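You operate a simulated robot arm through the tools that you are given. There is no shell and no other tool. Be economical: measure what you need, move in short steps, check, and stop when the job is done.

You run a simulated robot arm. Do the job below in one go: nothing can be reset, and whatever is moved stays where it is left.

TASK
Set the yellow-striped feeder's gap and spring for thin sticks and clear its DOUBLE sign.
Fine: shaker on 3, then press the roller lever to clear it.

The check looks at the end state, three seconds after you hand in, the way a careful person would. Anything else that was tipped, shoved, dropped, spilled or broken makes it a failure.

THE ROBOT
A 7-joint arm with a two-finger gripper on a trunk, on a base that drives. Base frame: it is fixed to the floor where the robot stands at the start and does not move with it; the origin is under the middle of the robot, x ahead of it, y to its left, z up. Readings come in mm, rad, newtons and seconds.
With the tool pointing down near the work surface it reaches from about 100 to 500 mm from the robot's upright axis, wherever it stands. Its first joint turns from -2.496 to 2.496 rad. Places, roughly: yellow back plate [300, 300, 900]; yellow back wing nut [300, 300, 900]; yellow gap knob [500, 0, 1000]; yellow roller lever [400, -200, 900]; yellow shaker knob [300, 0, 800]; yellow side plate [300, 0, 900]; yellow side wing nut [300, 100, 900]; yellow spring knob [300, -100, 800]; yellow-striped machine [600, -600, 600]. Payload 1.47 kg.
Tool frame: the origin (TCP) lies between the finger pads and is the grasp point; the fingertips stand 16 mm ahead of it; z points along the fingers, y is the line along which they close. Largest opening 87 mm; the body of the gripper starts 55 mm behind the TCP.
Orientation is that of the tool frame in the base frame, as [roll, pitch, yaw] about the fixed x, y, z axes, in that order (R = Rz(yaw) Ry(pitch) Rx(roll)). With the fingers straight down and closing along the base's y, the tool's x points along the base's -x, its y along +y and its z along -z.

THE INTERFACE
- The arm moves only by the tool drive_tool. Its argument "plan" is text: rows parted by semicolons, each of 7 numbers parted by spaces: the shift along the base's x, y, z in mm, then the turn, a rotation vector about the base's x, y, z in rad, then the closure, from 0 (fully open) to 1 (shut). In form: dx dy dz wx wy wz gripper; .... A call has 1 to 20 rows; each row shifts and turns the commanded pose from where the row before left it. A row lasts 0.2 s, in which the tool goes at most 50 mm and 0.15 rad; a call with a longer step from one row to the next is refused whole, and so is a gripper value outside its range. Where a pose cannot be reached the arm comes as near as it can. A force on the tool above 40 N (or 10 N above the force at the start of the call, whichever is more), or a blocked arm, ends the call early, and 0.2 s more pass. The fingers move at their own pace (about 45 mm/s each) and stop on an object; they squeeze with about 28 N. The grip force told is the motor's: it shows also when the fingers shut on nothing. Time passes only in rows, and 0.2 s behind the last, so rows that do not move let the fingers close. It gives the time, the measured TCP pose, the force on the tool (base axes), the opening and the grip force at its end, in the units of the frame above (readings bear some noise), with the torque about the TCP (base axes, N m) and any sound that the robot's microphone picked up, and new pictures: "show" is both (left out), scene, wrist or none.
- Cameras (640 x 400 px; columns grow to the right, rows downward): "scene" is now at [128.9, -9.6, 1636.4]; the picture's right is [-0.16, -0.99, 0.00], its down [-0.90, 0.15, -0.41] and it looks along [0.41, -0.07, -0.91] (base axes); focal length 291 px, centre (320, 200). "wrist" rides on the gripper at [73, 12, -90] in the tool frame; the picture's right is [-0.16, 0.99, 0.00], its down [-0.72, -0.12, -0.68] and it looks along [-0.67, -0.11, 0.73] (tool axes); focal length 247 px, centre (320, 200).
- slide_trunk(by): slides the trunk up (or, below 0, down) by that many mm; the arm and the scene camera ride with it, the base frame stays. It gives what a move gives, with no picture.
- drive_base(legs): drives the robot by 1 to 6 legs, each [ahead, left, turn to the left] in mm, mm and rad, along the robot's own axes; the way and the turn of a leg run together, so that a leg with both is an arc; at most 1500 mm and 3.142 rad a leg. The arm and the cameras ride along, it lands a little off, and it stops where it bumps. It gives what a move gives, and a new picture of the scene camera.
- pan_tilt(pan, tilt): turns the head with the scene camera to pan (to the left, within 1.501 rad either way) and tilt (down, from -0.506 to 1.204), counted from straight ahead of the robot. It gives what a move gives, and a new picture of the scene camera.
- pixel_to_xyz(camera, pixels): for up to 12 pixels [column, row] of the newest picture of that camera ("zoom" is the newest enlarged one), the place [x, y, z] in the base frame of the surface seen there, good to about 2 mm. It takes no simulated time.
- inspect(camera, box): a new picture of the part [left, top, right, bottom] of that camera's present view, enlarged. It takes no simulated time.
- close_job(): hands the job in; it is judged then, once.

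Keep the steps short. Do not move on a guess: measure, check each grasp and each placing, and mend mistakes. In all there are 80 turns and 260 pictures (those below and enlarged ones count). Leave the gripper open and the arm clear of the work at the hand-in unless told otherwise, and finish with a single line.

The tools are called after "Request:" as name(argument=value, ...) on one line, values as JSON. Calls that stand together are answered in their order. drive_tool: Moves the arm, as the interface text tells. Its arguments: {"type":"object","properties":{"plan":{"type":"string"},"show":{"type":"string","enum":["both","scene","wrist","none"]}},"required":["plan"]} The other tools are called the same way: slide_trunk (by) slides the trunk up or down; drive_base (legs) drives the base; pan_tilt (pan, tilt) turns the head that bears the scene camera; pixel_to_xyz (camera, pixels) gives the place of the surface under pixels of a picture; inspect (camera, box) takes an enlarged picture of a part of a camera's view; close_job () hands the job in.

At the start:

```text
t: 0.0
eef_pos: [396.5, -294.1, 1277.3]
orientation: [3.141, 0.001, -3.14]
ft_force: [0.2, 0.9, 1.1]
wrist_torque: [0.02, -0.02, -0.02]
grip_width: 87.2
finger_force: 0.1
trunk travel left (down, up): [-1000.0, 240.0]
robot x, y, heading: [-0.0, -1.7, -0.001]
head pan, tilt: [-0.161, 1.147]
```

scene: 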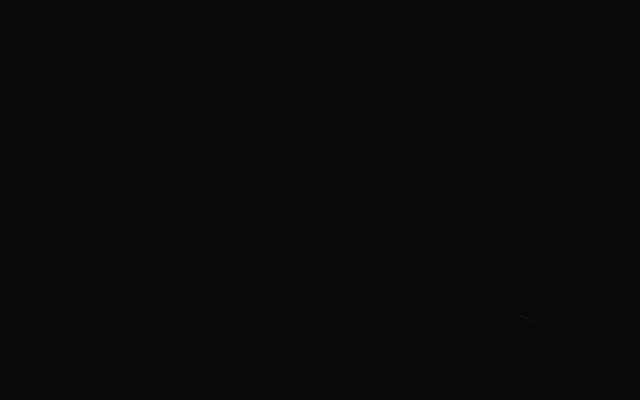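
wrist: 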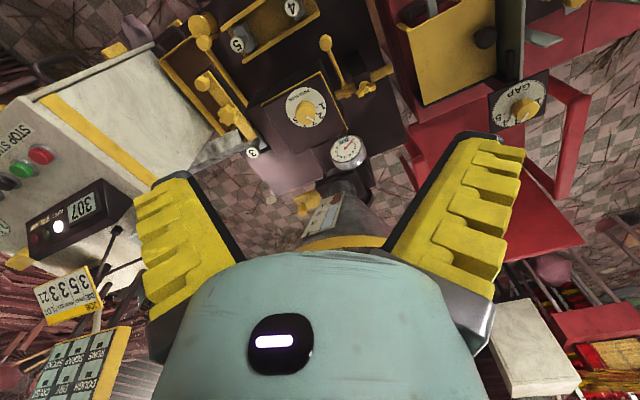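

The scene picture is black, so something may be blocking it. The wrist picture shows the machine. I'll turn the head to see and enlarge the wrist view.

Request:
pan_tilt(pan=0.0, tilt=0.8)

Request:
inspect(camera="wrist", box=[140, 0, 460, 200])

Request:
inspect(camera="wrist", box=[0, 100, 200, 400])

```text
t: 0.8
eef_pos: [395.3, -292.4, 1277.2]
orientation: [3.142, 0.0, 3.141]
ft_force: [0.2, -1.2, 0.3]
wrist_torque: [-0.02, 0.0, 0.02]
grip_width: 86.9
finger_force: 0.1
trunk travel left (down, up): [-1000.0, 240.0]
robot x, y, heading: [0.7, -1.3, -0.0]
head pan, tilt: [0.0, 0.799]
```

scene: 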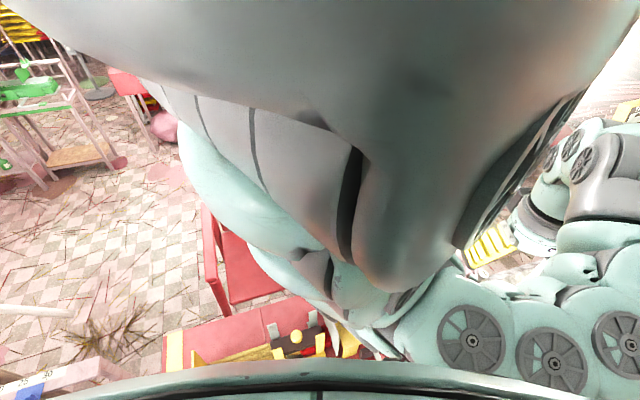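

```text
2.00 times, centred on (300, 100) of wrist
```

zoom: 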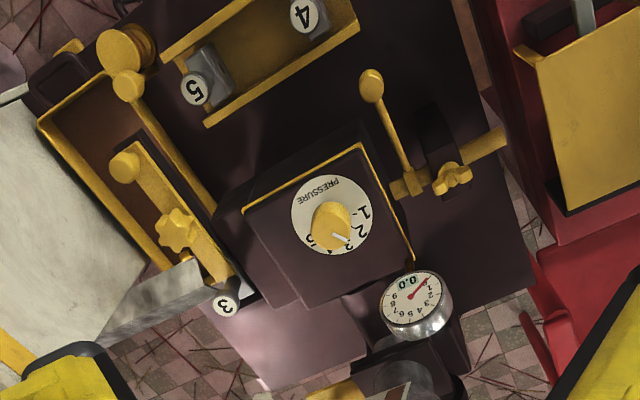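

```text
1.33 times, centred on (100, 250) of wrist
```

zoom: 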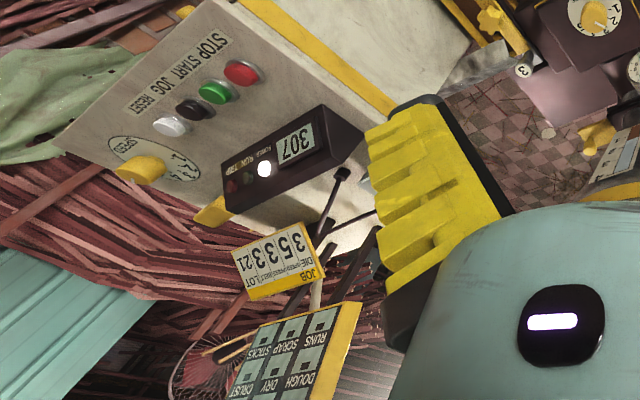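

The arm fills the middle of the view. I'll look left, right, and less steeply.

Request:
pan_tilt(pan=0.7, tilt=0.7)

Request:
pan_tilt(pan=-0.9, tilt=0.7)

Request:
pan_tilt(pan=0.2, tilt=1.15)

```text
t: 1.9
eef_pos: [396.1, -293.2, 1276.5]
orientation: [3.141, 0.0, -3.141]
ft_force: [0.5, 0.2, -0.3]
wrist_torque: [-0.02, 0.0, 0.02]
grip_width: 86.9
finger_force: 0.1
trunk travel left (down, up): [-1000.0, 240.0]
robot x, y, heading: [-0.4, -0.4, -0.004]
head pan, tilt: [0.7, 0.7]
```

scene: 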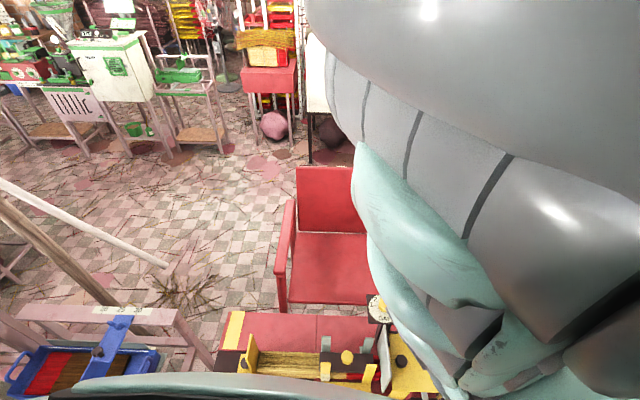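

```text
t: 3.6
eef_pos: [396.4, -293.3, 1277.4]
orientation: [3.141, -0.001, 3.141]
ft_force: [1.1, 0.4, 0.8]
wrist_torque: [0.04, -0.01, 0.02]
grip_width: 87.2
finger_force: 0.0
trunk travel left (down, up): [-1000.0, 240.0]
robot x, y, heading: [2.7, 1.5, -0.004]
head pan, tilt: [-0.901, 0.7]
```

scene: 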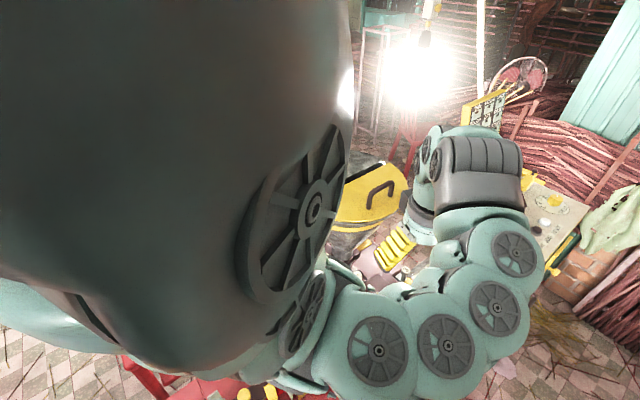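

```text
t: 4.9
eef_pos: [395.8, -293.7, 1277.7]
orientation: [-3.141, 0.001, -3.141]
ft_force: [-0.8, -0.2, -0.1]
wrist_torque: [0.02, -0.03, 0.01]
grip_width: 87.0
finger_force: 0.2
trunk travel left (down, up): [-1000.0, 240.0]
robot x, y, heading: [-2.0, -0.2, 0.002]
head pan, tilt: [0.201, 1.15]
```

scene: 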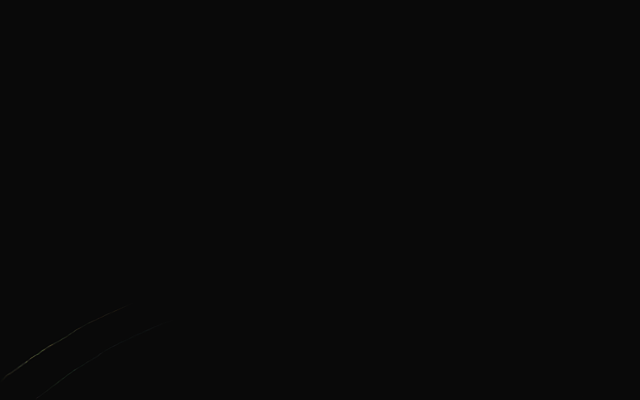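

The front red feeder with yellow plates is right ahead. I'll measure several items seen by the wrist camera.

Request:
pixel_to_xyz(camera="wrist", pixels=[[522, 108], [304, 112], [326, 43], [228, 112], [202, 25], [366, 88], [347, 150], [252, 153], [455, 45], [90, 205], [40, 155], [310, 205]])

Request:
inspect(camera="wrist", box=[380, 0, 640, 160])

Request:
inspect(camera="wrist", box=[20, 250, 140, 400])

Request:
inspect(camera="wrist", box=[20, 170, 140, 250])

```text
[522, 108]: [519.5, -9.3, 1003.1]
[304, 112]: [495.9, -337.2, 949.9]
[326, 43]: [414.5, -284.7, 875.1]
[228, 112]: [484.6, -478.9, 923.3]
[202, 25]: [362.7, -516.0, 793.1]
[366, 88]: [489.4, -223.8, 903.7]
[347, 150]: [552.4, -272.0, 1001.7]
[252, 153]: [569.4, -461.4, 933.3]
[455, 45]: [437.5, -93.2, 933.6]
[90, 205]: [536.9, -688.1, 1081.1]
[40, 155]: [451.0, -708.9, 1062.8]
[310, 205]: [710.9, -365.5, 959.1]
```

```text
2.46 times, centred on (510, 80) of wrist
```

zoom: 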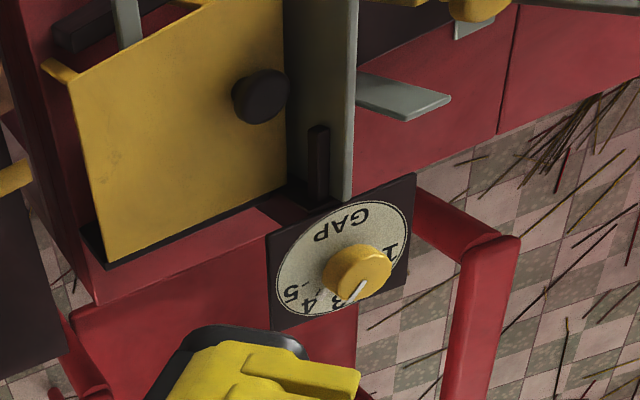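

```text
2.67 times, centred on (80, 325) of wrist
```

zoom: 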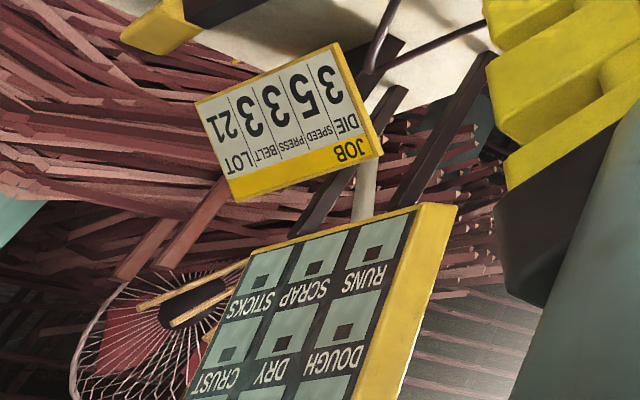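

```text
5.00 times, centred on (80, 210) of wrist
```

zoom: 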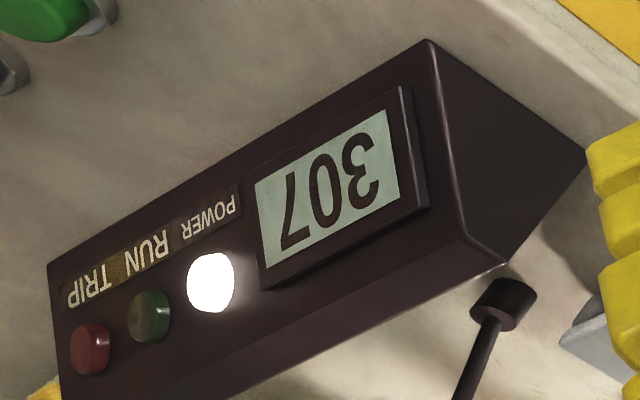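

The gap dial is at about (520,-9,1003), and the press machine with its JOB card is on the right. I'll move the wrist left and toward the robot at height to see the feeder's front.

Request:
drive_tool(plan="-25 30 0 0 0 0 0;-25 30 0 0 0 0 0;-25 30 0 0 0 0 0;-25 30 0 0 0 0 0;-25 30 0 0 0 0 0;-25 30 0 0 0 0 0;-25 30 0 0 0 0 0;-25 30 0 0 0 0 0")

```text
t: 6.7
eef_pos: [339.8, -226.0, 1277.5]
orientation: [3.141, 0.0, 3.14]
ft_force: [0.1, -0.2, 0.3]
wrist_torque: [0.02, 0.02, -0.03]
grip_width: 87.0
finger_force: 0.1
out of reach, approached as far as the arm can: row 3, 4, 5, 6, 7, 8
trunk travel left (down, up): [-1000.0, 240.0]
robot x, y, heading: [2.1, 2.9, 0.001]
head pan, tilt: [0.201, 1.15]
```

scene: 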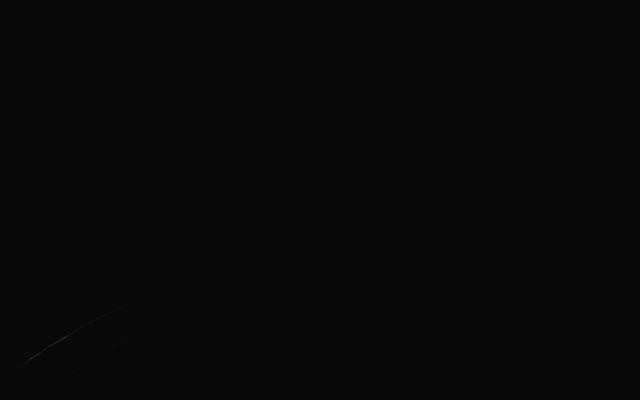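
wrist: 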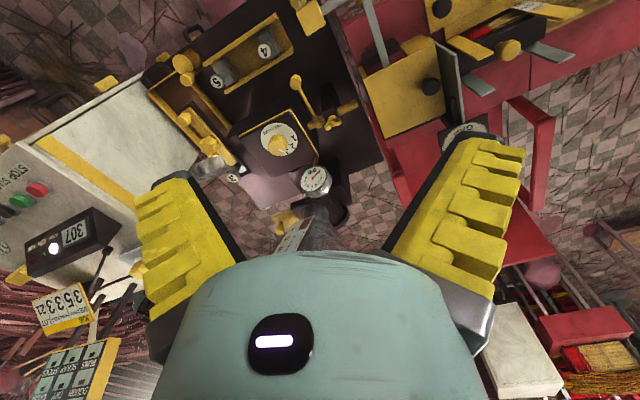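

Reach is limited close in. I'll keep the radius at about 400 and swing left over the feeder.

Request:
drive_tool(plan="15 45 0 0 0 0 0;10 45 0 0 0 0 0;10 45 0 0 0 0 0;5 48 0 0 0 0 0;0 48 0 0 0 0 0;0 48 0 0 0 0 0;0 30 0 0 0 0 0", show="wrist")

```text
t: 8.3
eef_pos: [340.9, -227.0, 1278.9]
orientation: [-3.141, -0.001, 3.141]
ft_force: [0.4, -0.1, 0.1]
wrist_torque: [0.01, -0.03, 0.01]
grip_width: 86.8
finger_force: 0.1
out of reach, approached as far as the arm can: row 1, 2, 3, 4, 5, 6, 7
trunk travel left (down, up): [-1000.0, 240.0]
robot x, y, heading: [2.6, 0.5, -0.001]
head pan, tilt: [0.201, 1.15]
```

wrist: 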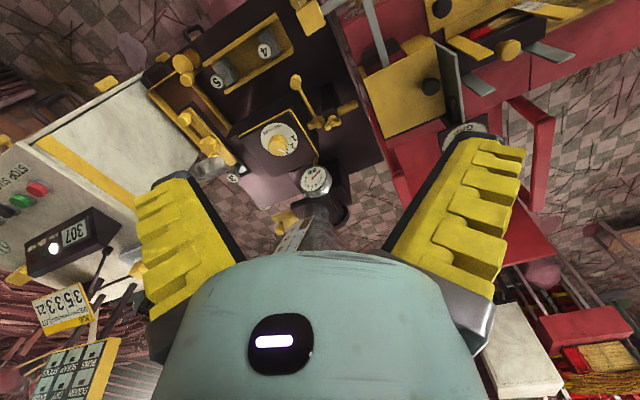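

The arm is stuck at its inner limit. I'll raise the trunk by 200, which should give the arm a better shape when I lower the tool.

Request:
slide_trunk(by=200)

Request:
drive_tool(plan="20 0 -45 0 0 0 0;20 0 -45 0 0 0 0;10 20 -45 0 0 0 0;10 40 -20 0 0 0 0;0 45 0 0 0 0 0;0 45 0 0 0 0 0")

```text
t: 10.5
eef_pos: [340.9, -225.9, 1477.8]
orientation: [-3.14, 0.001, -3.141]
ft_force: [-0.1, 0.3, -0.1]
wrist_torque: [0.01, 0.02, -0.01]
grip_width: 87.3
finger_force: 0.1
trunk travel left (down, up): [-1200.0, 40.0]
robot x, y, heading: [0.9, 0.5, -0.001]
head pan, tilt: [0.201, 1.15]
```

```text
refused: row 3 steps farther than a row can; nothing moved
```

Request:
drive_tool(plan="10 0 -45 0 0 0 0;10 0 -45 0 0 0 0;10 0 -45 0 0 0 0;0 10 -45 0 0 0 0;0 15 -45 0 0 0 0;0 45 0 0 0 0 0;0 45 0 0 0 0 0;0 45 0 0 0 0 0")

```text
t: 12.3
eef_pos: [371.2, -67.6, 1254.0]
orientation: [-3.139, -0.001, 3.138]
ft_force: [0.4, -0.9, 0.1]
wrist_torque: [0.0, -0.02, 0.03]
grip_width: 87.1
finger_force: 0.0
trunk travel left (down, up): [-1200.0, 40.0]
robot x, y, heading: [-1.1, 1.6, -0.002]
head pan, tilt: [0.201, 1.15]
```

scene: 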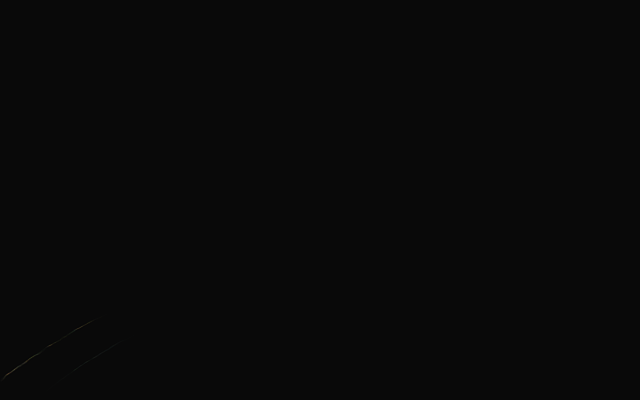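
wrist: 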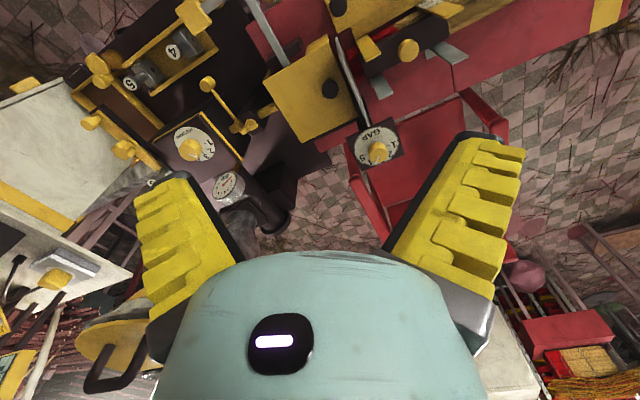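

That works now. I'll pull in toward the robot to see the near faces.

Request:
drive_tool(plan="-40 15 0 0 0 0 0;-40 15 0 0 0 0 0;-40 15 0 0 0 0 0;-40 15 0 0 0 0 0;-20 0 0 0 0 0 0", show="wrist")

```text
t: 13.3
eef_pos: [451.7, -95.9, 1312.0]
orientation: [-2.951, 0.457, -3.098]
ft_force: [0.0, 0.1, -0.5]
wrist_torque: [0.0, 0.0, 0.03]
grip_width: 87.2
finger_force: 0.0
trunk travel left (down, up): [-1200.0, 40.0]
robot x, y, heading: [1.4, 1.1, -0.0]
head pan, tilt: [0.201, 1.15]
stopped in row 5: the arm was blocked; the commanded pose is now the measured one
```

wrist: 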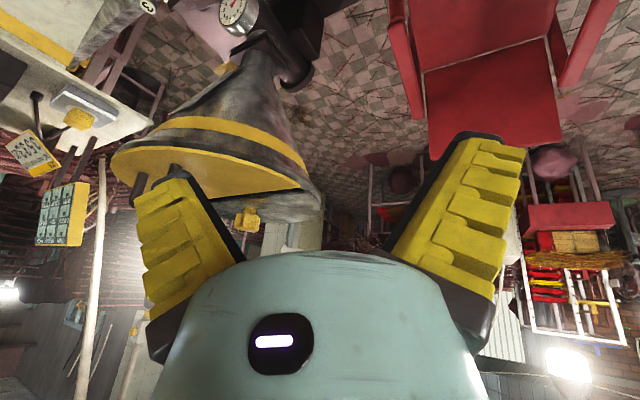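

The arm blocked on itself, so I need more working distance. I'll look to both sides and rearward before driving back.

Request:
pan_tilt(pan=1.5, tilt=0.6)

Request:
pan_tilt(pan=-1.5, tilt=0.6)

```text
t: 14.8
eef_pos: [449.3, -95.4, 1311.4]
orientation: [-2.954, 0.454, -3.095]
ft_force: [0.6, 0.0, -0.6]
wrist_torque: [-0.01, 0.0, 0.01]
grip_width: 87.3
finger_force: 0.1
trunk travel left (down, up): [-1200.0, 40.0]
robot x, y, heading: [-2.6, 0.3, 0.002]
head pan, tilt: [1.499, 0.6]
```

scene: 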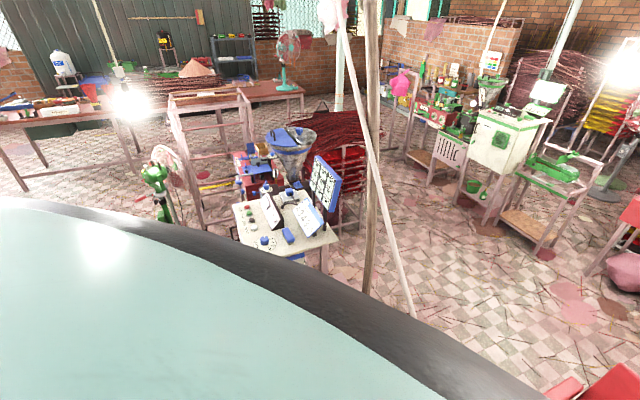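

```text
t: 17.4
eef_pos: [449.2, -97.0, 1311.8]
orientation: [-2.954, 0.453, -3.098]
ft_force: [-0.7, 0.2, 0.1]
wrist_torque: [-0.02, 0.01, 0.01]
grip_width: 87.2
finger_force: 0.1
trunk travel left (down, up): [-1200.0, 40.0]
robot x, y, heading: [-1.2, -2.8, 0.001]
head pan, tilt: [-1.499, 0.6]
```

scene: 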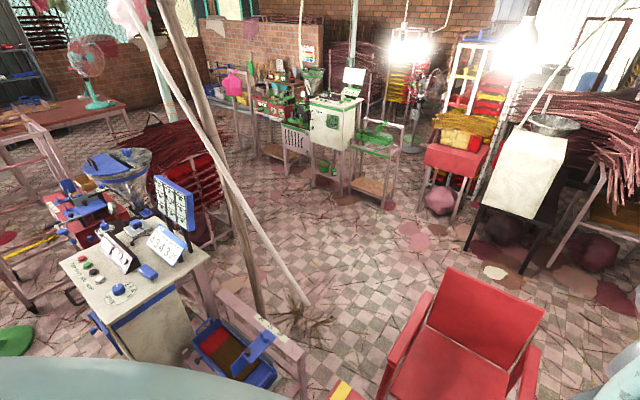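

The second picture doesn't fit the pan, so I'll take a fresh one.

Request:
inspect(camera="scene", box=[0, 0, 640, 400])

Request:
pan_tilt(pan=-1.5, tilt=0.9)

```text
1.00 times, centred on (320, 200) of scene (not enlarged: the box is as wide or as high as the picture)
```

zoom: 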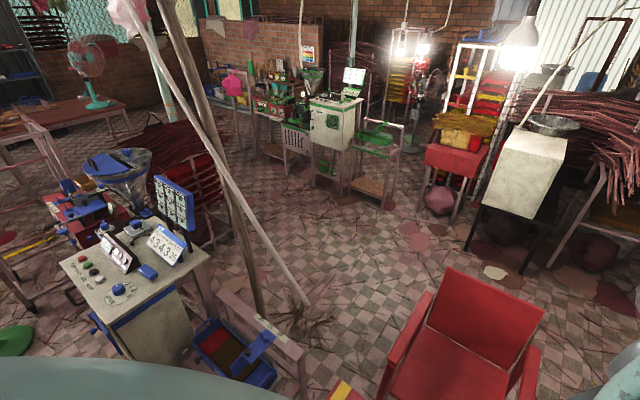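

```text
t: 18.2
eef_pos: [449.2, -96.1, 1310.4]
orientation: [-2.953, 0.454, -3.098]
ft_force: [0.5, -0.3, -0.3]
wrist_torque: [-0.02, -0.02, 0.02]
grip_width: 86.9
finger_force: 0.0
trunk travel left (down, up): [-1200.0, 40.0]
robot x, y, heading: [3.5, 3.5, -0.003]
head pan, tilt: [-1.499, 0.901]
```

scene: 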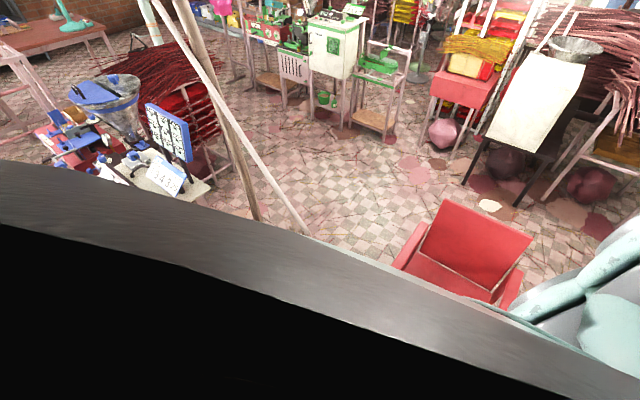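

The picture and the pan reading disagree. I'll measure a floor pixel to test, then step the pan to the right.

Request:
pixel_to_xyz(camera="scene", pixels=[[320, 200], [470, 250], [160, 180]])

Request:
pan_tilt(pan=-0.6, tilt=0.6)

Request:
pan_tilt(pan=-1.5, tilt=0.5)

```text
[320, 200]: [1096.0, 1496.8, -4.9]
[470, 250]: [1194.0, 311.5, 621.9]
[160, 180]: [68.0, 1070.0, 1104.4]
```

```text
t: 19.4
eef_pos: [449.1, -96.5, 1312.7]
orientation: [-2.953, 0.453, -3.099]
ft_force: [0.3, 0.2, 0.5]
wrist_torque: [-0.03, -0.04, 0.01]
grip_width: 87.1
finger_force: 0.1
trunk travel left (down, up): [-1200.0, 40.0]
robot x, y, heading: [1.5, 0.9, 0.001]
head pan, tilt: [-0.6, 0.6]
```

scene: 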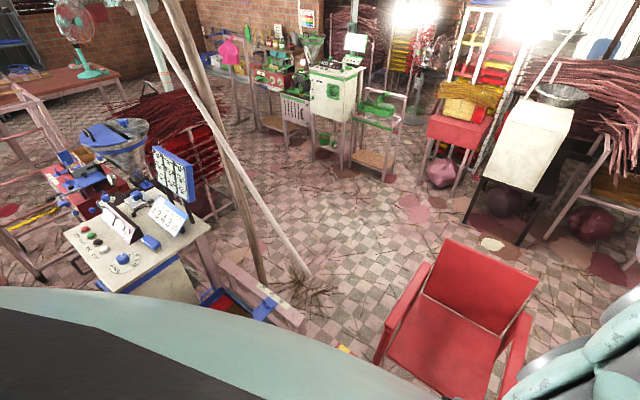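

```text
t: 20.6
eef_pos: [449.0, -95.6, 1312.7]
orientation: [-2.952, 0.454, -3.098]
ft_force: [-0.5, 0.2, 0.1]
wrist_torque: [0.0, -0.01, 0.0]
grip_width: 86.8
finger_force: 0.0
trunk travel left (down, up): [-1200.0, 40.0]
robot x, y, heading: [2.0, 4.3, -0.004]
head pan, tilt: [-1.499, 0.499]
```

scene: 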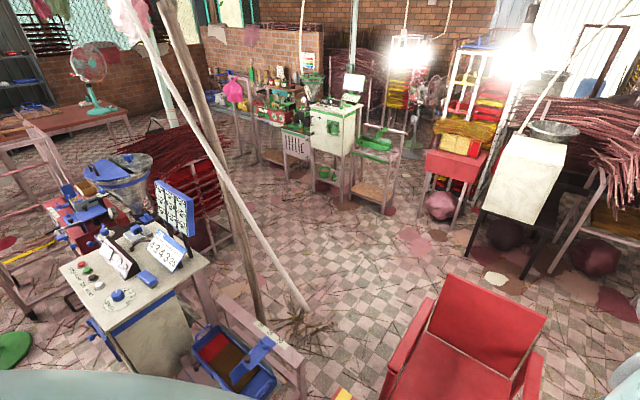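

The head really is stuck at about +0.95 rad, pressed against the arm. I'll straighten the tool and move the arm outward to free it.

Request:
drive_tool(plan="0 -20 -20 0.044 0.115 0 0;0 -20 -20 0.044 0.115 0 0;0 -20 -20 0.044 0.115 0 0;0 -20 -20 0.044 0.115 0 0;0 -20 0 0 0 0 0;0 -20 0 0 0 0 0", show="wrist")

Request:
pan_tilt(pan=-1.5, tilt=0.6)

```text
t: 22.0
eef_pos: [445.5, -212.9, 1230.2]
orientation: [3.137, -0.014, -3.14]
ft_force: [0.8, 0.3, -0.6]
wrist_torque: [-0.03, -0.01, -0.02]
grip_width: 87.2
finger_force: 0.1
trunk travel left (down, up): [-1200.0, 40.0]
robot x, y, heading: [-1.1, 1.9, 0.002]
head pan, tilt: [-1.499, 0.499]
```

wrist: 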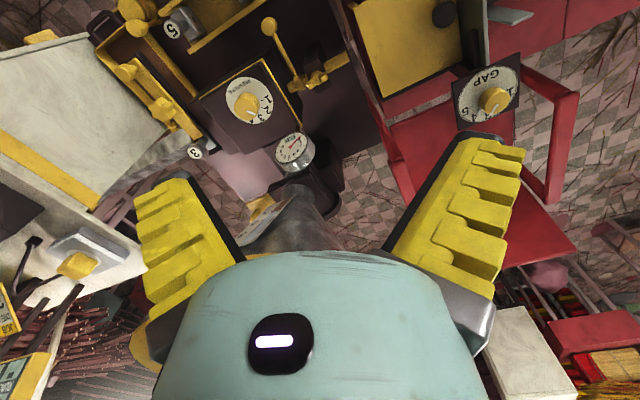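

```text
t: 22.6
eef_pos: [443.5, -213.7, 1227.9]
orientation: [3.137, -0.015, 3.141]
ft_force: [0.5, -0.6, -0.4]
wrist_torque: [0.01, 0.02, 0.03]
grip_width: 86.9
finger_force: 0.0
trunk travel left (down, up): [-1200.0, 40.0]
robot x, y, heading: [5.5, 0.6, 0.004]
head pan, tilt: [-1.499, 0.6]
```

scene: 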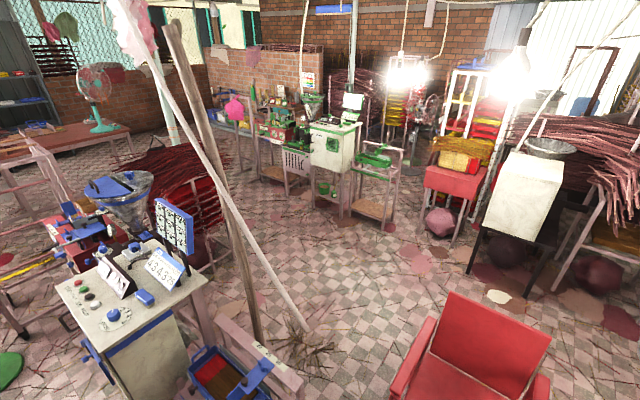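

Still stuck on the right side. Going left works, so I'll use that view to measure the clearance behind.

Request:
pan_tilt(pan=1.5, tilt=0.6)

Request:
pixel_to_xyz(camera="scene", pixels=[[160, 200], [60, 185], [20, 195], [100, 200], [240, 220], [5, 198], [215, 180]])

```text
t: 25.2
eef_pos: [445.4, -212.9, 1229.3]
orientation: [3.137, -0.015, -3.141]
ft_force: [-0.2, 0.6, 0.1]
wrist_torque: [-0.02, 0.01, -0.01]
grip_width: 87.0
finger_force: 0.1
trunk travel left (down, up): [-1200.0, 40.0]
robot x, y, heading: [-2.0, -0.2, -0.002]
head pan, tilt: [1.499, 0.6]
```

scene: 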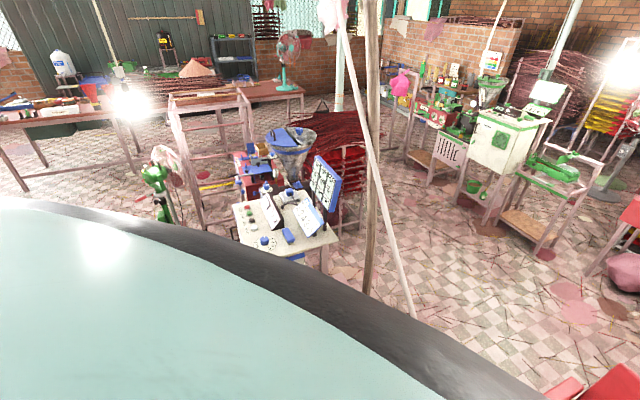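

```text
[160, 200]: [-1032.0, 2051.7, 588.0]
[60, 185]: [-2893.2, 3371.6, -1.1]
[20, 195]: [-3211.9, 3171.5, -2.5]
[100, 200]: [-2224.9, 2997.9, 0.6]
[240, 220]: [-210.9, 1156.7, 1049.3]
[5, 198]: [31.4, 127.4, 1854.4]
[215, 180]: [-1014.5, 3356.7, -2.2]
```

The floor at left-rear is open. I'll back up 250 mm for working room.

Request:
drive_base(legs=[[-250, 0, 0]])

Request:
drive_tool(plan="0 30 0 0 0 0 0;0 40 0 0 0 0 0;0 40 0 0 0 0 0;0 40 -20 0 0 0 0;0 0 -30 0 0 0 0", show="wrist")

```text
t: 27.1
eef_pos: [195.3, -212.8, 1228.7]
orientation: [3.135, -0.016, -3.138]
ft_force: [-0.7, 0.2, -0.3]
wrist_torque: [0.04, 0.0, 0.03]
grip_width: 86.8
finger_force: 0.0
trunk travel left (down, up): [-1200.0, 40.0]
robot x, y, heading: [-249.8, 0.6, 0.003]
head pan, tilt: [1.499, 0.6]
```

scene: 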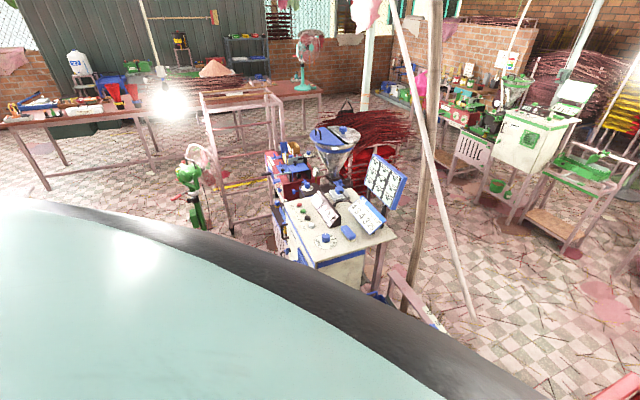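

```text
t: 28.2
eef_pos: [194.7, -63.6, 1178.6]
orientation: [3.135, -0.017, -3.141]
ft_force: [0.9, -0.1, 0.2]
wrist_torque: [-0.01, -0.02, -0.01]
grip_width: 87.1
finger_force: 0.0
trunk travel left (down, up): [-1200.0, 40.0]
robot x, y, heading: [-246.7, -2.4, 0.001]
head pan, tilt: [1.499, 0.6]
```

wrist: 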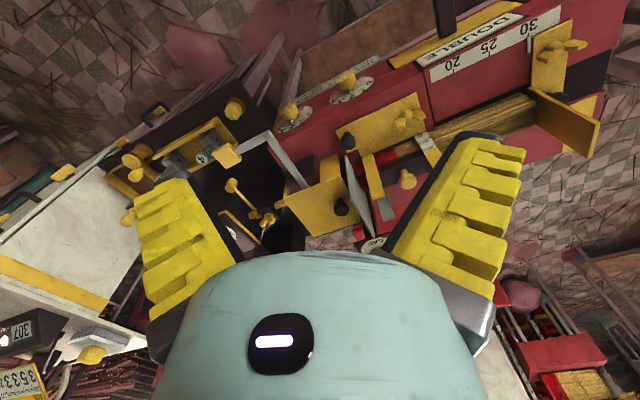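

Now the feeder's front, with its dials, plates, scale and DOUBLE flag, is visible. I'll enlarge it.

Request:
inspect(camera="wrist", box=[250, 50, 450, 175])

Request:
inspect(camera="wrist", box=[380, 0, 620, 150])

Request:
inspect(camera="wrist", box=[200, 130, 400, 255])

Request:
pixel_to_xyz(camera="wrist", pixels=[[291, 113], [346, 82], [408, 120], [350, 140], [341, 207], [407, 180], [570, 45], [470, 40], [228, 155], [375, 243], [385, 210], [233, 188]])

```text
3.20 times, centred on (350, 112) of wrist
```

zoom: 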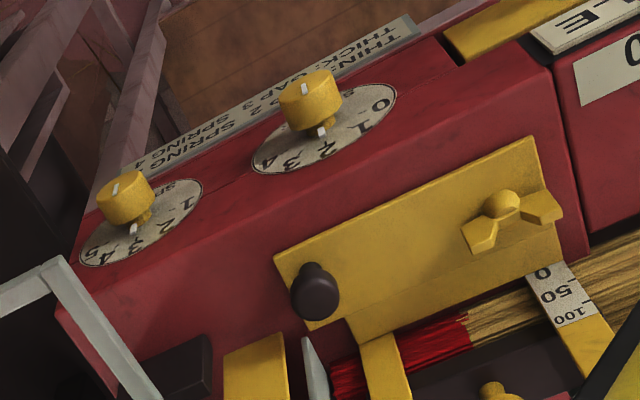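

```text
2.67 times, centred on (500, 75) of wrist
```

zoom: 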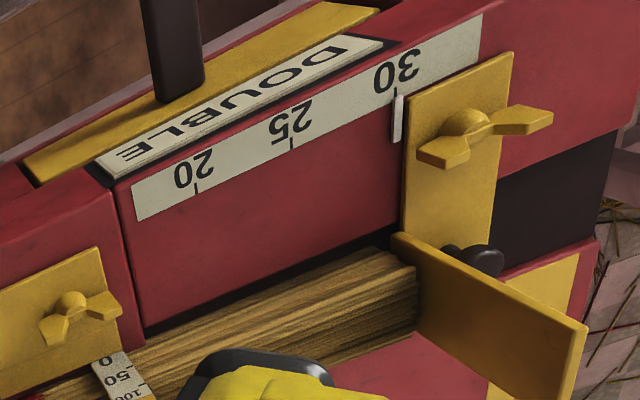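

```text
3.20 times, centred on (300, 192) of wrist
```

zoom: 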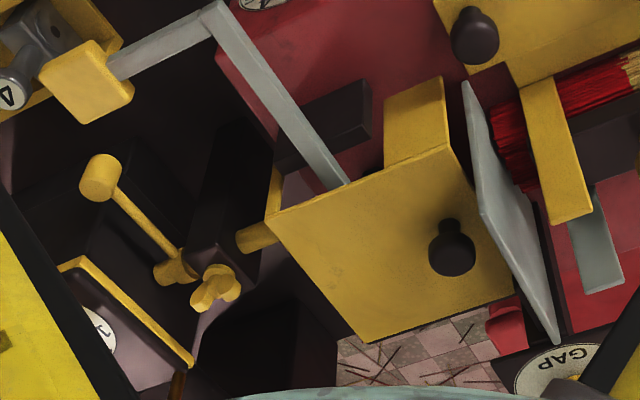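

```text
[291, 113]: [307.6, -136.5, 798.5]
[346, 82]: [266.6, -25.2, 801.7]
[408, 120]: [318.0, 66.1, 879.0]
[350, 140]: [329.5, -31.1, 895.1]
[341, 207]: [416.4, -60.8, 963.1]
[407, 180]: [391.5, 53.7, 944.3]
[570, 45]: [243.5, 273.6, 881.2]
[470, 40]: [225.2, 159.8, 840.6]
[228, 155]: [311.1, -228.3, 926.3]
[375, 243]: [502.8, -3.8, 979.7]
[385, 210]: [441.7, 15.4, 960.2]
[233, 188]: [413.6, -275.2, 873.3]
```

I can make out a plate reading "THIN: GAP ? ... THICK: GAP 3 SPRING 4". I'll enlarge that plate and the dials.

Request:
inspect(camera="wrist", box=[285, 50, 385, 112])

Request:
inspect(camera="wrist", box=[270, 90, 320, 140])

Request:
inspect(camera="wrist", box=[325, 65, 380, 110])

```text
6.40 times, centred on (335, 81) of wrist
```

zoom: 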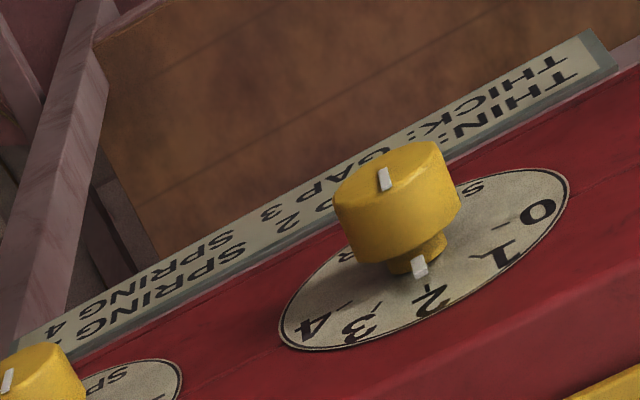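

```text
8.00 times, centred on (295, 115) of wrist
```

zoom: 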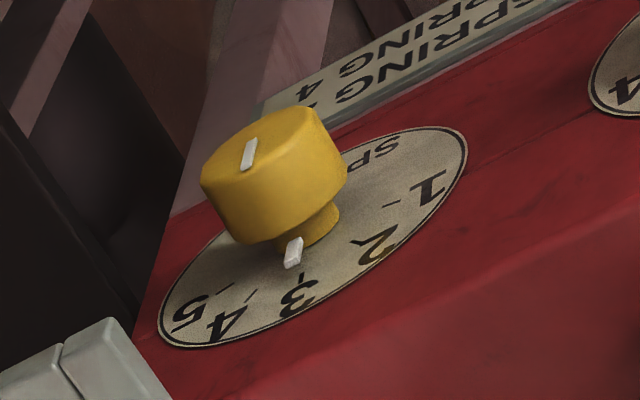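

```text
8.89 times, centred on (352, 88) of wrist
```

zoom: 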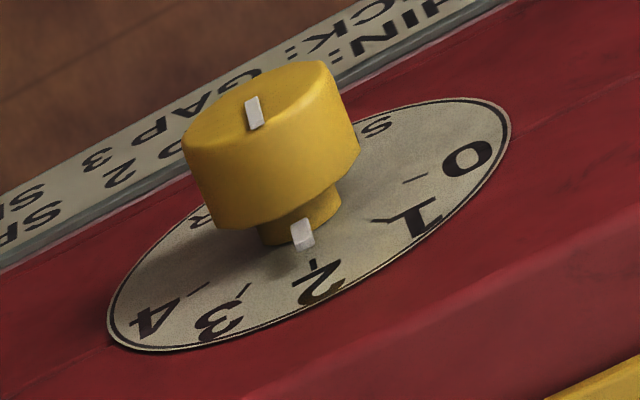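

The plate says THIN: GAP 2, and its SPRING number is hidden by a knob. The shaker stands at 2 and spring is near 2–3. I'll measure the dial planes, then shift the camera for the hidden number.

Request:
pixel_to_xyz(camera="zoom", pixels=[[500, 140], [115, 330], [320, 285], [380, 115], [255, 110], [303, 235], [300, 180], [330, 80], [195, 160], [480, 250], [500, 350], [560, 300]])

Request:
drive_tool(plan="0 -45 0 0 0 0 0;0 -45 0 0 0 0 0;0 -45 0 0 0 0 0;0 -15 0 0 0 0 0", show="wrist")

```text
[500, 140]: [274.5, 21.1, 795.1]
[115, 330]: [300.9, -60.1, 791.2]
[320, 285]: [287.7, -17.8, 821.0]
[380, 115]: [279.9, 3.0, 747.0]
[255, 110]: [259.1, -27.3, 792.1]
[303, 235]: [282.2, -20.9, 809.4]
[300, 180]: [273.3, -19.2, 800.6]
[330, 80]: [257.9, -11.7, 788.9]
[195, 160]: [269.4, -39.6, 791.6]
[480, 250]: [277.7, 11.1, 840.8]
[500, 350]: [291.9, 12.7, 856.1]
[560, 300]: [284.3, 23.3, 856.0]
```

```text
t: 29.2
eef_pos: [195.1, -213.0, 1179.1]
orientation: [3.135, -0.014, -3.138]
ft_force: [0.2, -0.5, -0.5]
wrist_torque: [-0.03, -0.01, -0.03]
grip_width: 87.4
finger_force: 0.0
trunk travel left (down, up): [-1200.0, 40.0]
robot x, y, heading: [-248.2, 0.1, -0.002]
head pan, tilt: [1.499, 0.6]
```

wrist: 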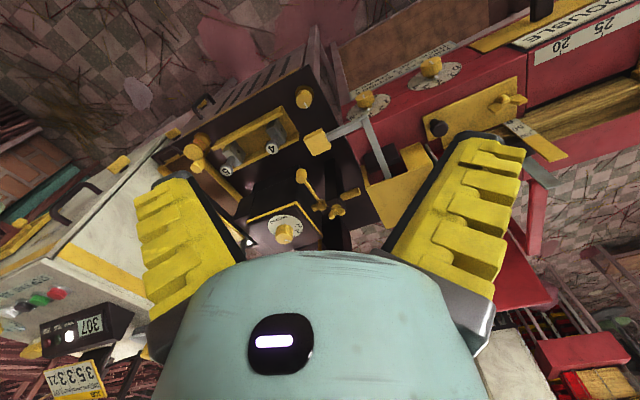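

The dial face is vertical and turned about 18°, with its normal along (-0.95,-0.31,0). I'll read the spring number now.

Request:
inspect(camera="wrist", box=[335, 35, 475, 125])

Request:
inspect(camera="wrist", box=[335, 65, 405, 125])

Request:
pixel_to_xyz(camera="wrist", pixels=[[363, 98], [366, 108], [430, 65], [433, 75], [305, 97], [317, 140], [340, 135], [368, 130], [302, 175], [335, 210], [285, 232]])

```text
4.44 times, centred on (405, 80) of wrist
```

zoom: 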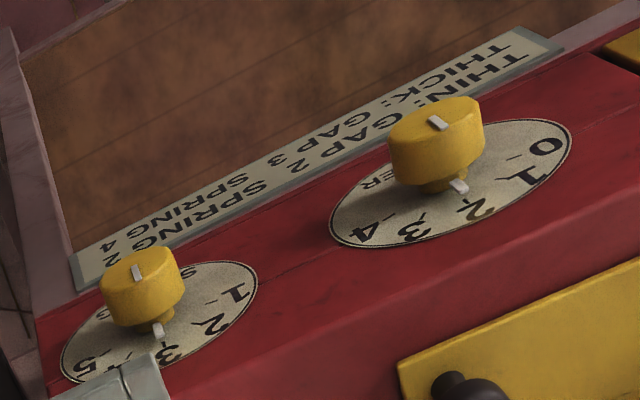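

```text
6.67 times, centred on (370, 95) of wrist
```

zoom: 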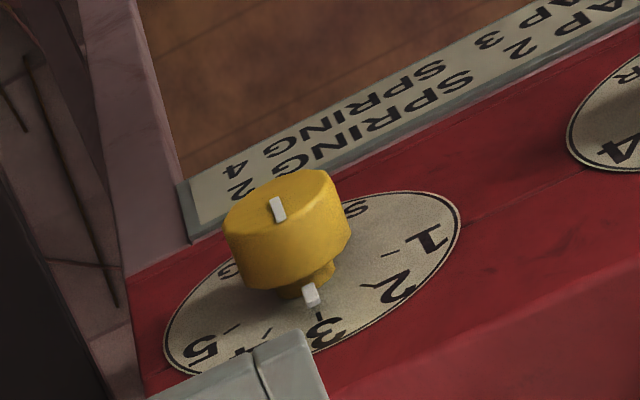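

```text
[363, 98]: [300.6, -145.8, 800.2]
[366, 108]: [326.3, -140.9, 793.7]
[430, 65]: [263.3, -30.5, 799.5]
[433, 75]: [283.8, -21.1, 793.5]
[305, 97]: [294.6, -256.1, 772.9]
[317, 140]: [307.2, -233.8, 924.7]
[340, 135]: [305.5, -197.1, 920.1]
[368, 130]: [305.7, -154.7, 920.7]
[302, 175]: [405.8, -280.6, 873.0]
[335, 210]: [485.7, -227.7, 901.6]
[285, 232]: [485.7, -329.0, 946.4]
```

The plate reads THIN: GAP 2, SPRING 2. Spring stands at 3 and shaker at 2. I'll pull back and tilt the tool to point forward at the dial face, which needs 90° about −y and 18° of yaw.

Request:
drive_tool(plan="0 15 -10 0 -0.143 0 0;0 15 -10 0 -0.143 0 0;0 15 -10 0 -0.143 0 0;0 15 -10 0 -0.143 0 0;0 15 -10 0 -0.143 0 0;0 15 -10 0 -0.143 0 0;0 15 -10 0 -0.143 0 0;0 15 -10 0 -0.143 0 0;0 15 -10 0 -0.143 0 0;0 15 -10 0 -0.143 0 0;0 0 0 0 -0.141 0 0;0 0 0 0 0 0.105 0;0 0 0 0 0 0.105 0;0 0 0 0 0 0.105 0", show="wrist")

```text
t: 32.2
eef_pos: [195.5, -58.4, 1251.7]
orientation: [-3.138, 1.318, -2.816]
ft_force: [-0.1, 0.4, -0.1]
wrist_torque: [-0.02, -0.01, -0.02]
grip_width: 87.0
finger_force: 0.0
out of reach, approached as far as the arm can: row 4, 5, 6, 7, 8, 9, 10, 11, 13
trunk travel left (down, up): [-1200.0, 40.0]
robot x, y, heading: [-250.3, 1.3, 0.002]
head pan, tilt: [1.499, 0.6]
```

wrist: 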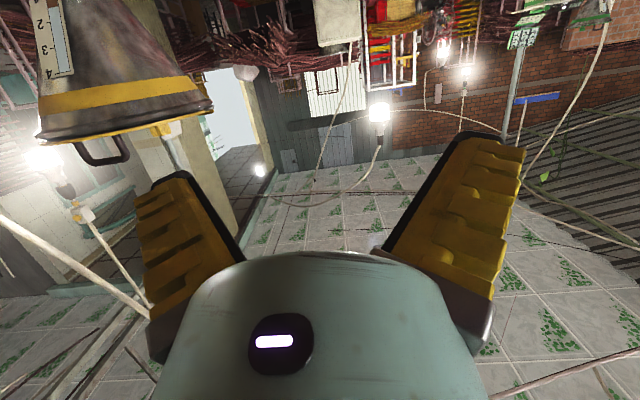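

Out of reach for that height. I'll lower the trunk 300 mm so the arm sits at the dial's height. Ahead of the tip (x≈211) nothing stands.

Request:
slide_trunk(by=-300)

Request:
drive_tool(plan="0 0 -20 0 0 0 0;0 0 -20 0 0 0 0;0 0 -20 0 0 0 0", show="both")

```text
t: 35.2
eef_pos: [195.3, -58.5, 951.5]
orientation: [-3.14, 1.317, -2.818]
ft_force: [-0.4, 0.5, 0.3]
wrist_torque: [0.0, 0.01, -0.03]
grip_width: 87.2
finger_force: 0.0
trunk travel left (down, up): [-900.0, 340.0]
robot x, y, heading: [-250.5, 1.4, 0.002]
head pan, tilt: [1.499, 0.6]
```

```text
t: 36.0
eef_pos: [196.8, -58.1, 952.9]
orientation: [3.141, 1.319, -2.82]
ft_force: [-0.5, 0.3, 0.0]
wrist_torque: [0.0, 0.0, -0.03]
grip_width: 87.0
finger_force: 0.0
out of reach, approached as far as the arm can: row 1, 2, 3
trunk travel left (down, up): [-900.0, 340.0]
robot x, y, heading: [-249.6, -1.4, 0.001]
head pan, tilt: [1.499, 0.6]
```

scene: 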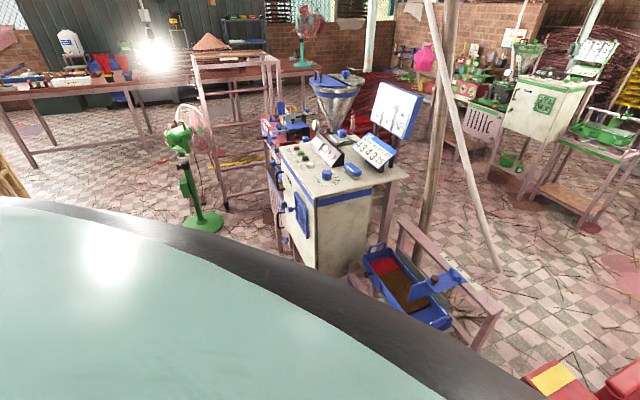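
wrist: 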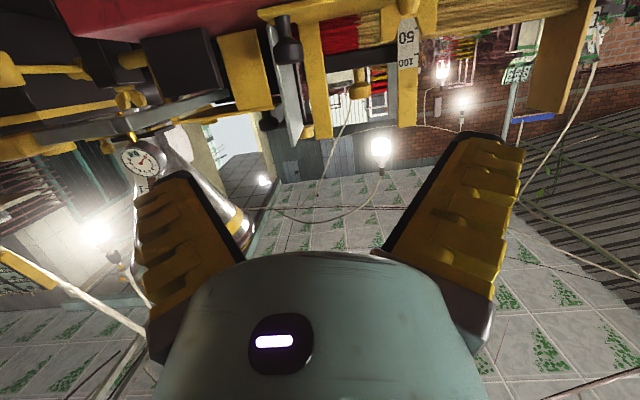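

The wrist is too near the robot's axis when the tool is horizontal. I'll back the base another 200 mm and then extend.

Request:
drive_base(legs=[[-200, 0, 0]])

Request:
drive_tool(plan="20 0 0 0 -0.06 0 0;20 0 0 0 -0.06 0 0;20 0 0 0 -0.06 0 0;20 0 0 0 -0.07 0 0;20 0 0 0 0 0 0;20 0 0 0 0 0 0;20 0 -10 0 0 0 0", show="wrist")

```text
t: 37.6
eef_pos: [-3.0, -58.7, 951.1]
orientation: [-3.139, 1.319, -2.819]
ft_force: [0.1, -0.2, 0.0]
wrist_torque: [0.0, 0.0, 0.01]
grip_width: 86.9
finger_force: 0.2
trunk travel left (down, up): [-900.0, 340.0]
robot x, y, heading: [-447.9, 1.0, 0.004]
head pan, tilt: [1.499, 0.6]
```

scene: 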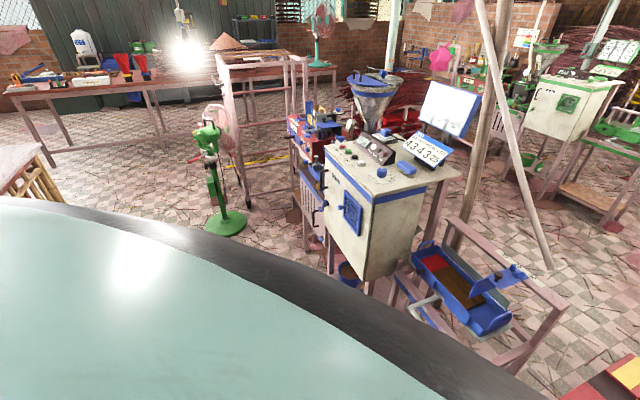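

```text
t: 39.2
eef_pos: [90.0, -40.1, 1003.4]
orientation: [-1.8, 1.493, -1.49]
ft_force: [-0.8, -0.1, 0.1]
wrist_torque: [0.0, 0.02, -0.01]
grip_width: 86.8
finger_force: 0.1
out of reach, approached as far as the arm can: row 1, 2, 3, 4, 5, 6, 7
trunk travel left (down, up): [-900.0, 340.0]
robot x, y, heading: [-448.7, -2.3, 0.002]
head pan, tilt: [1.499, 0.6]
```

wrist: 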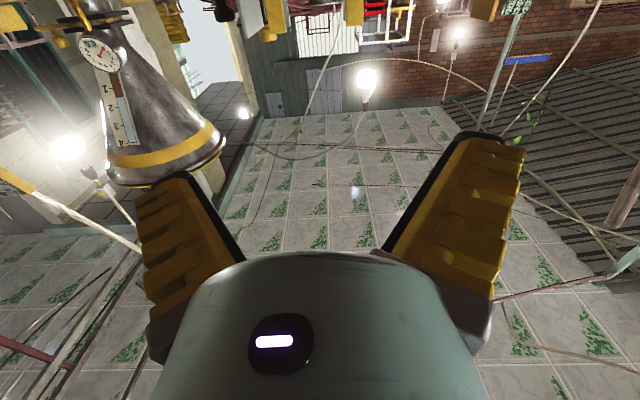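

The shoulder is still high, at about the head's height. I'll lower the trunk another 250 and check whether the tool can hold a horizontal pose.

Request:
slide_trunk(by=-250)

Request:
drive_tool(plan="0 0 10 0 0 0 0;0 0 10 0 0 0 0;0 0 20 0 0 0 0", show="wrist")

```text
t: 41.8
eef_pos: [89.1, -40.0, 754.6]
orientation: [-1.793, 1.494, -1.484]
ft_force: [-0.7, 0.0, 0.3]
wrist_torque: [0.01, -0.01, 0.01]
grip_width: 87.3
finger_force: 0.0
trunk travel left (down, up): [-650.0, 590.0]
robot x, y, heading: [-450.1, -1.3, 0.003]
head pan, tilt: [1.499, 0.6]
```

```text
t: 42.6
eef_pos: [90.2, -39.8, 794.4]
orientation: [-1.794, 1.495, -1.483]
ft_force: [-0.1, -0.2, 0.3]
wrist_torque: [-0.02, 0.01, -0.02]
grip_width: 87.1
finger_force: 0.0
trunk travel left (down, up): [-650.0, 590.0]
robot x, y, heading: [-452.0, -4.0, -0.001]
head pan, tilt: [1.499, 0.6]
```

wrist: 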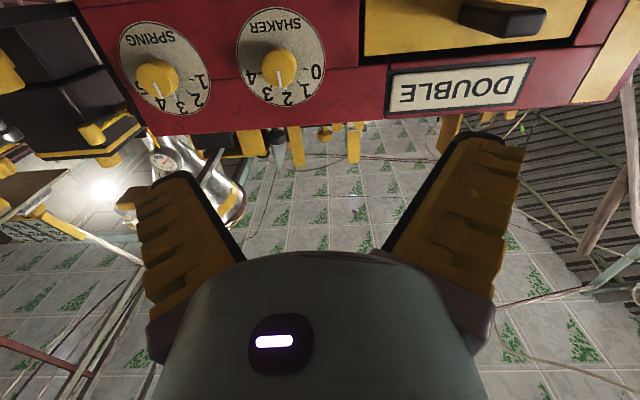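

That works: the tool now points straight at the dial face, with the camera below it (upside-down view). I'll enlarge the dials and measure them.

Request:
inspect(camera="wrist", box=[110, 0, 340, 144])

Request:
pixel_to_xyz(camera="zoom", pixels=[[470, 185], [455, 230], [130, 215], [110, 250], [570, 200], [540, 245], [500, 268], [435, 250], [360, 160], [272, 220], [90, 105], [580, 110]])

```text
2.78 times, centred on (225, 72) of wrist
```

zoom: 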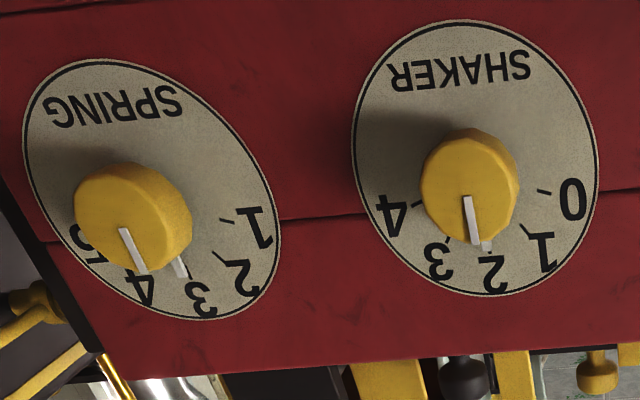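

```text
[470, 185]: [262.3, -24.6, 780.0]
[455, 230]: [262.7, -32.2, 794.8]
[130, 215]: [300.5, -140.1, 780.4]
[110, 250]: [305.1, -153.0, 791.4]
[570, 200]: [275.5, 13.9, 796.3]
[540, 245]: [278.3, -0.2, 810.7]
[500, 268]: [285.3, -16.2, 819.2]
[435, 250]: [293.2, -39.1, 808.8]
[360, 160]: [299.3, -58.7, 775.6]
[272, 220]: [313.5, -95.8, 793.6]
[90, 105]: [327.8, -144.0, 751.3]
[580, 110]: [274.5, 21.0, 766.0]
```

The face centre of the shaker knob is near (262,-25,781) and the ticks are about 33° apart. I'll approach to a pre-grasp pose 45 mm short of it.

Request:
drive_tool(plan="35 0 -4 0.035 0.012 0 0;35 0 -4 0.035 0.012 0 0.3;35 0 -4 0 0 0 0.3;25 2 0 0 0 0 0.3", show="wrist")

Request:
inspect(camera="wrist", box=[200, 0, 440, 150])

```text
t: 43.6
eef_pos: [191.9, -40.5, 784.1]
orientation: [2.95, 1.552, -3.017]
ft_force: [1.1, 0.1, 0.0]
wrist_torque: [-0.03, 0.01, 0.02]
grip_width: 65.4
finger_force: 3.0
out of reach, approached as far as the arm can: row 3, 4
trunk travel left (down, up): [-650.0, 590.0]
robot x, y, heading: [-446.8, 1.5, -0.001]
head pan, tilt: [1.499, 0.6]
```

wrist: 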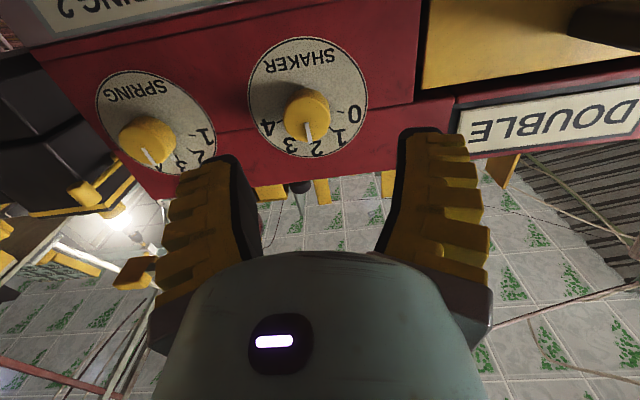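

```text
2.67 times, centred on (320, 75) of wrist
```

zoom: 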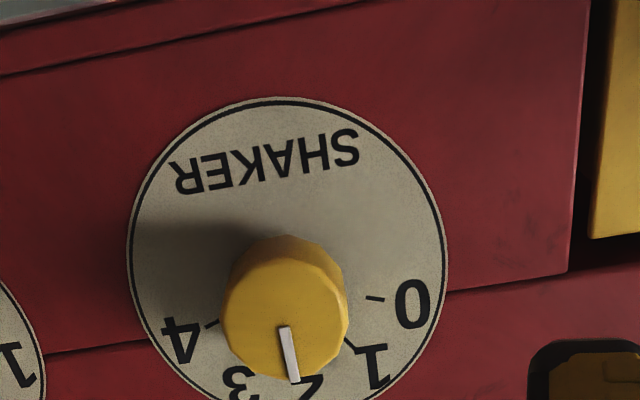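

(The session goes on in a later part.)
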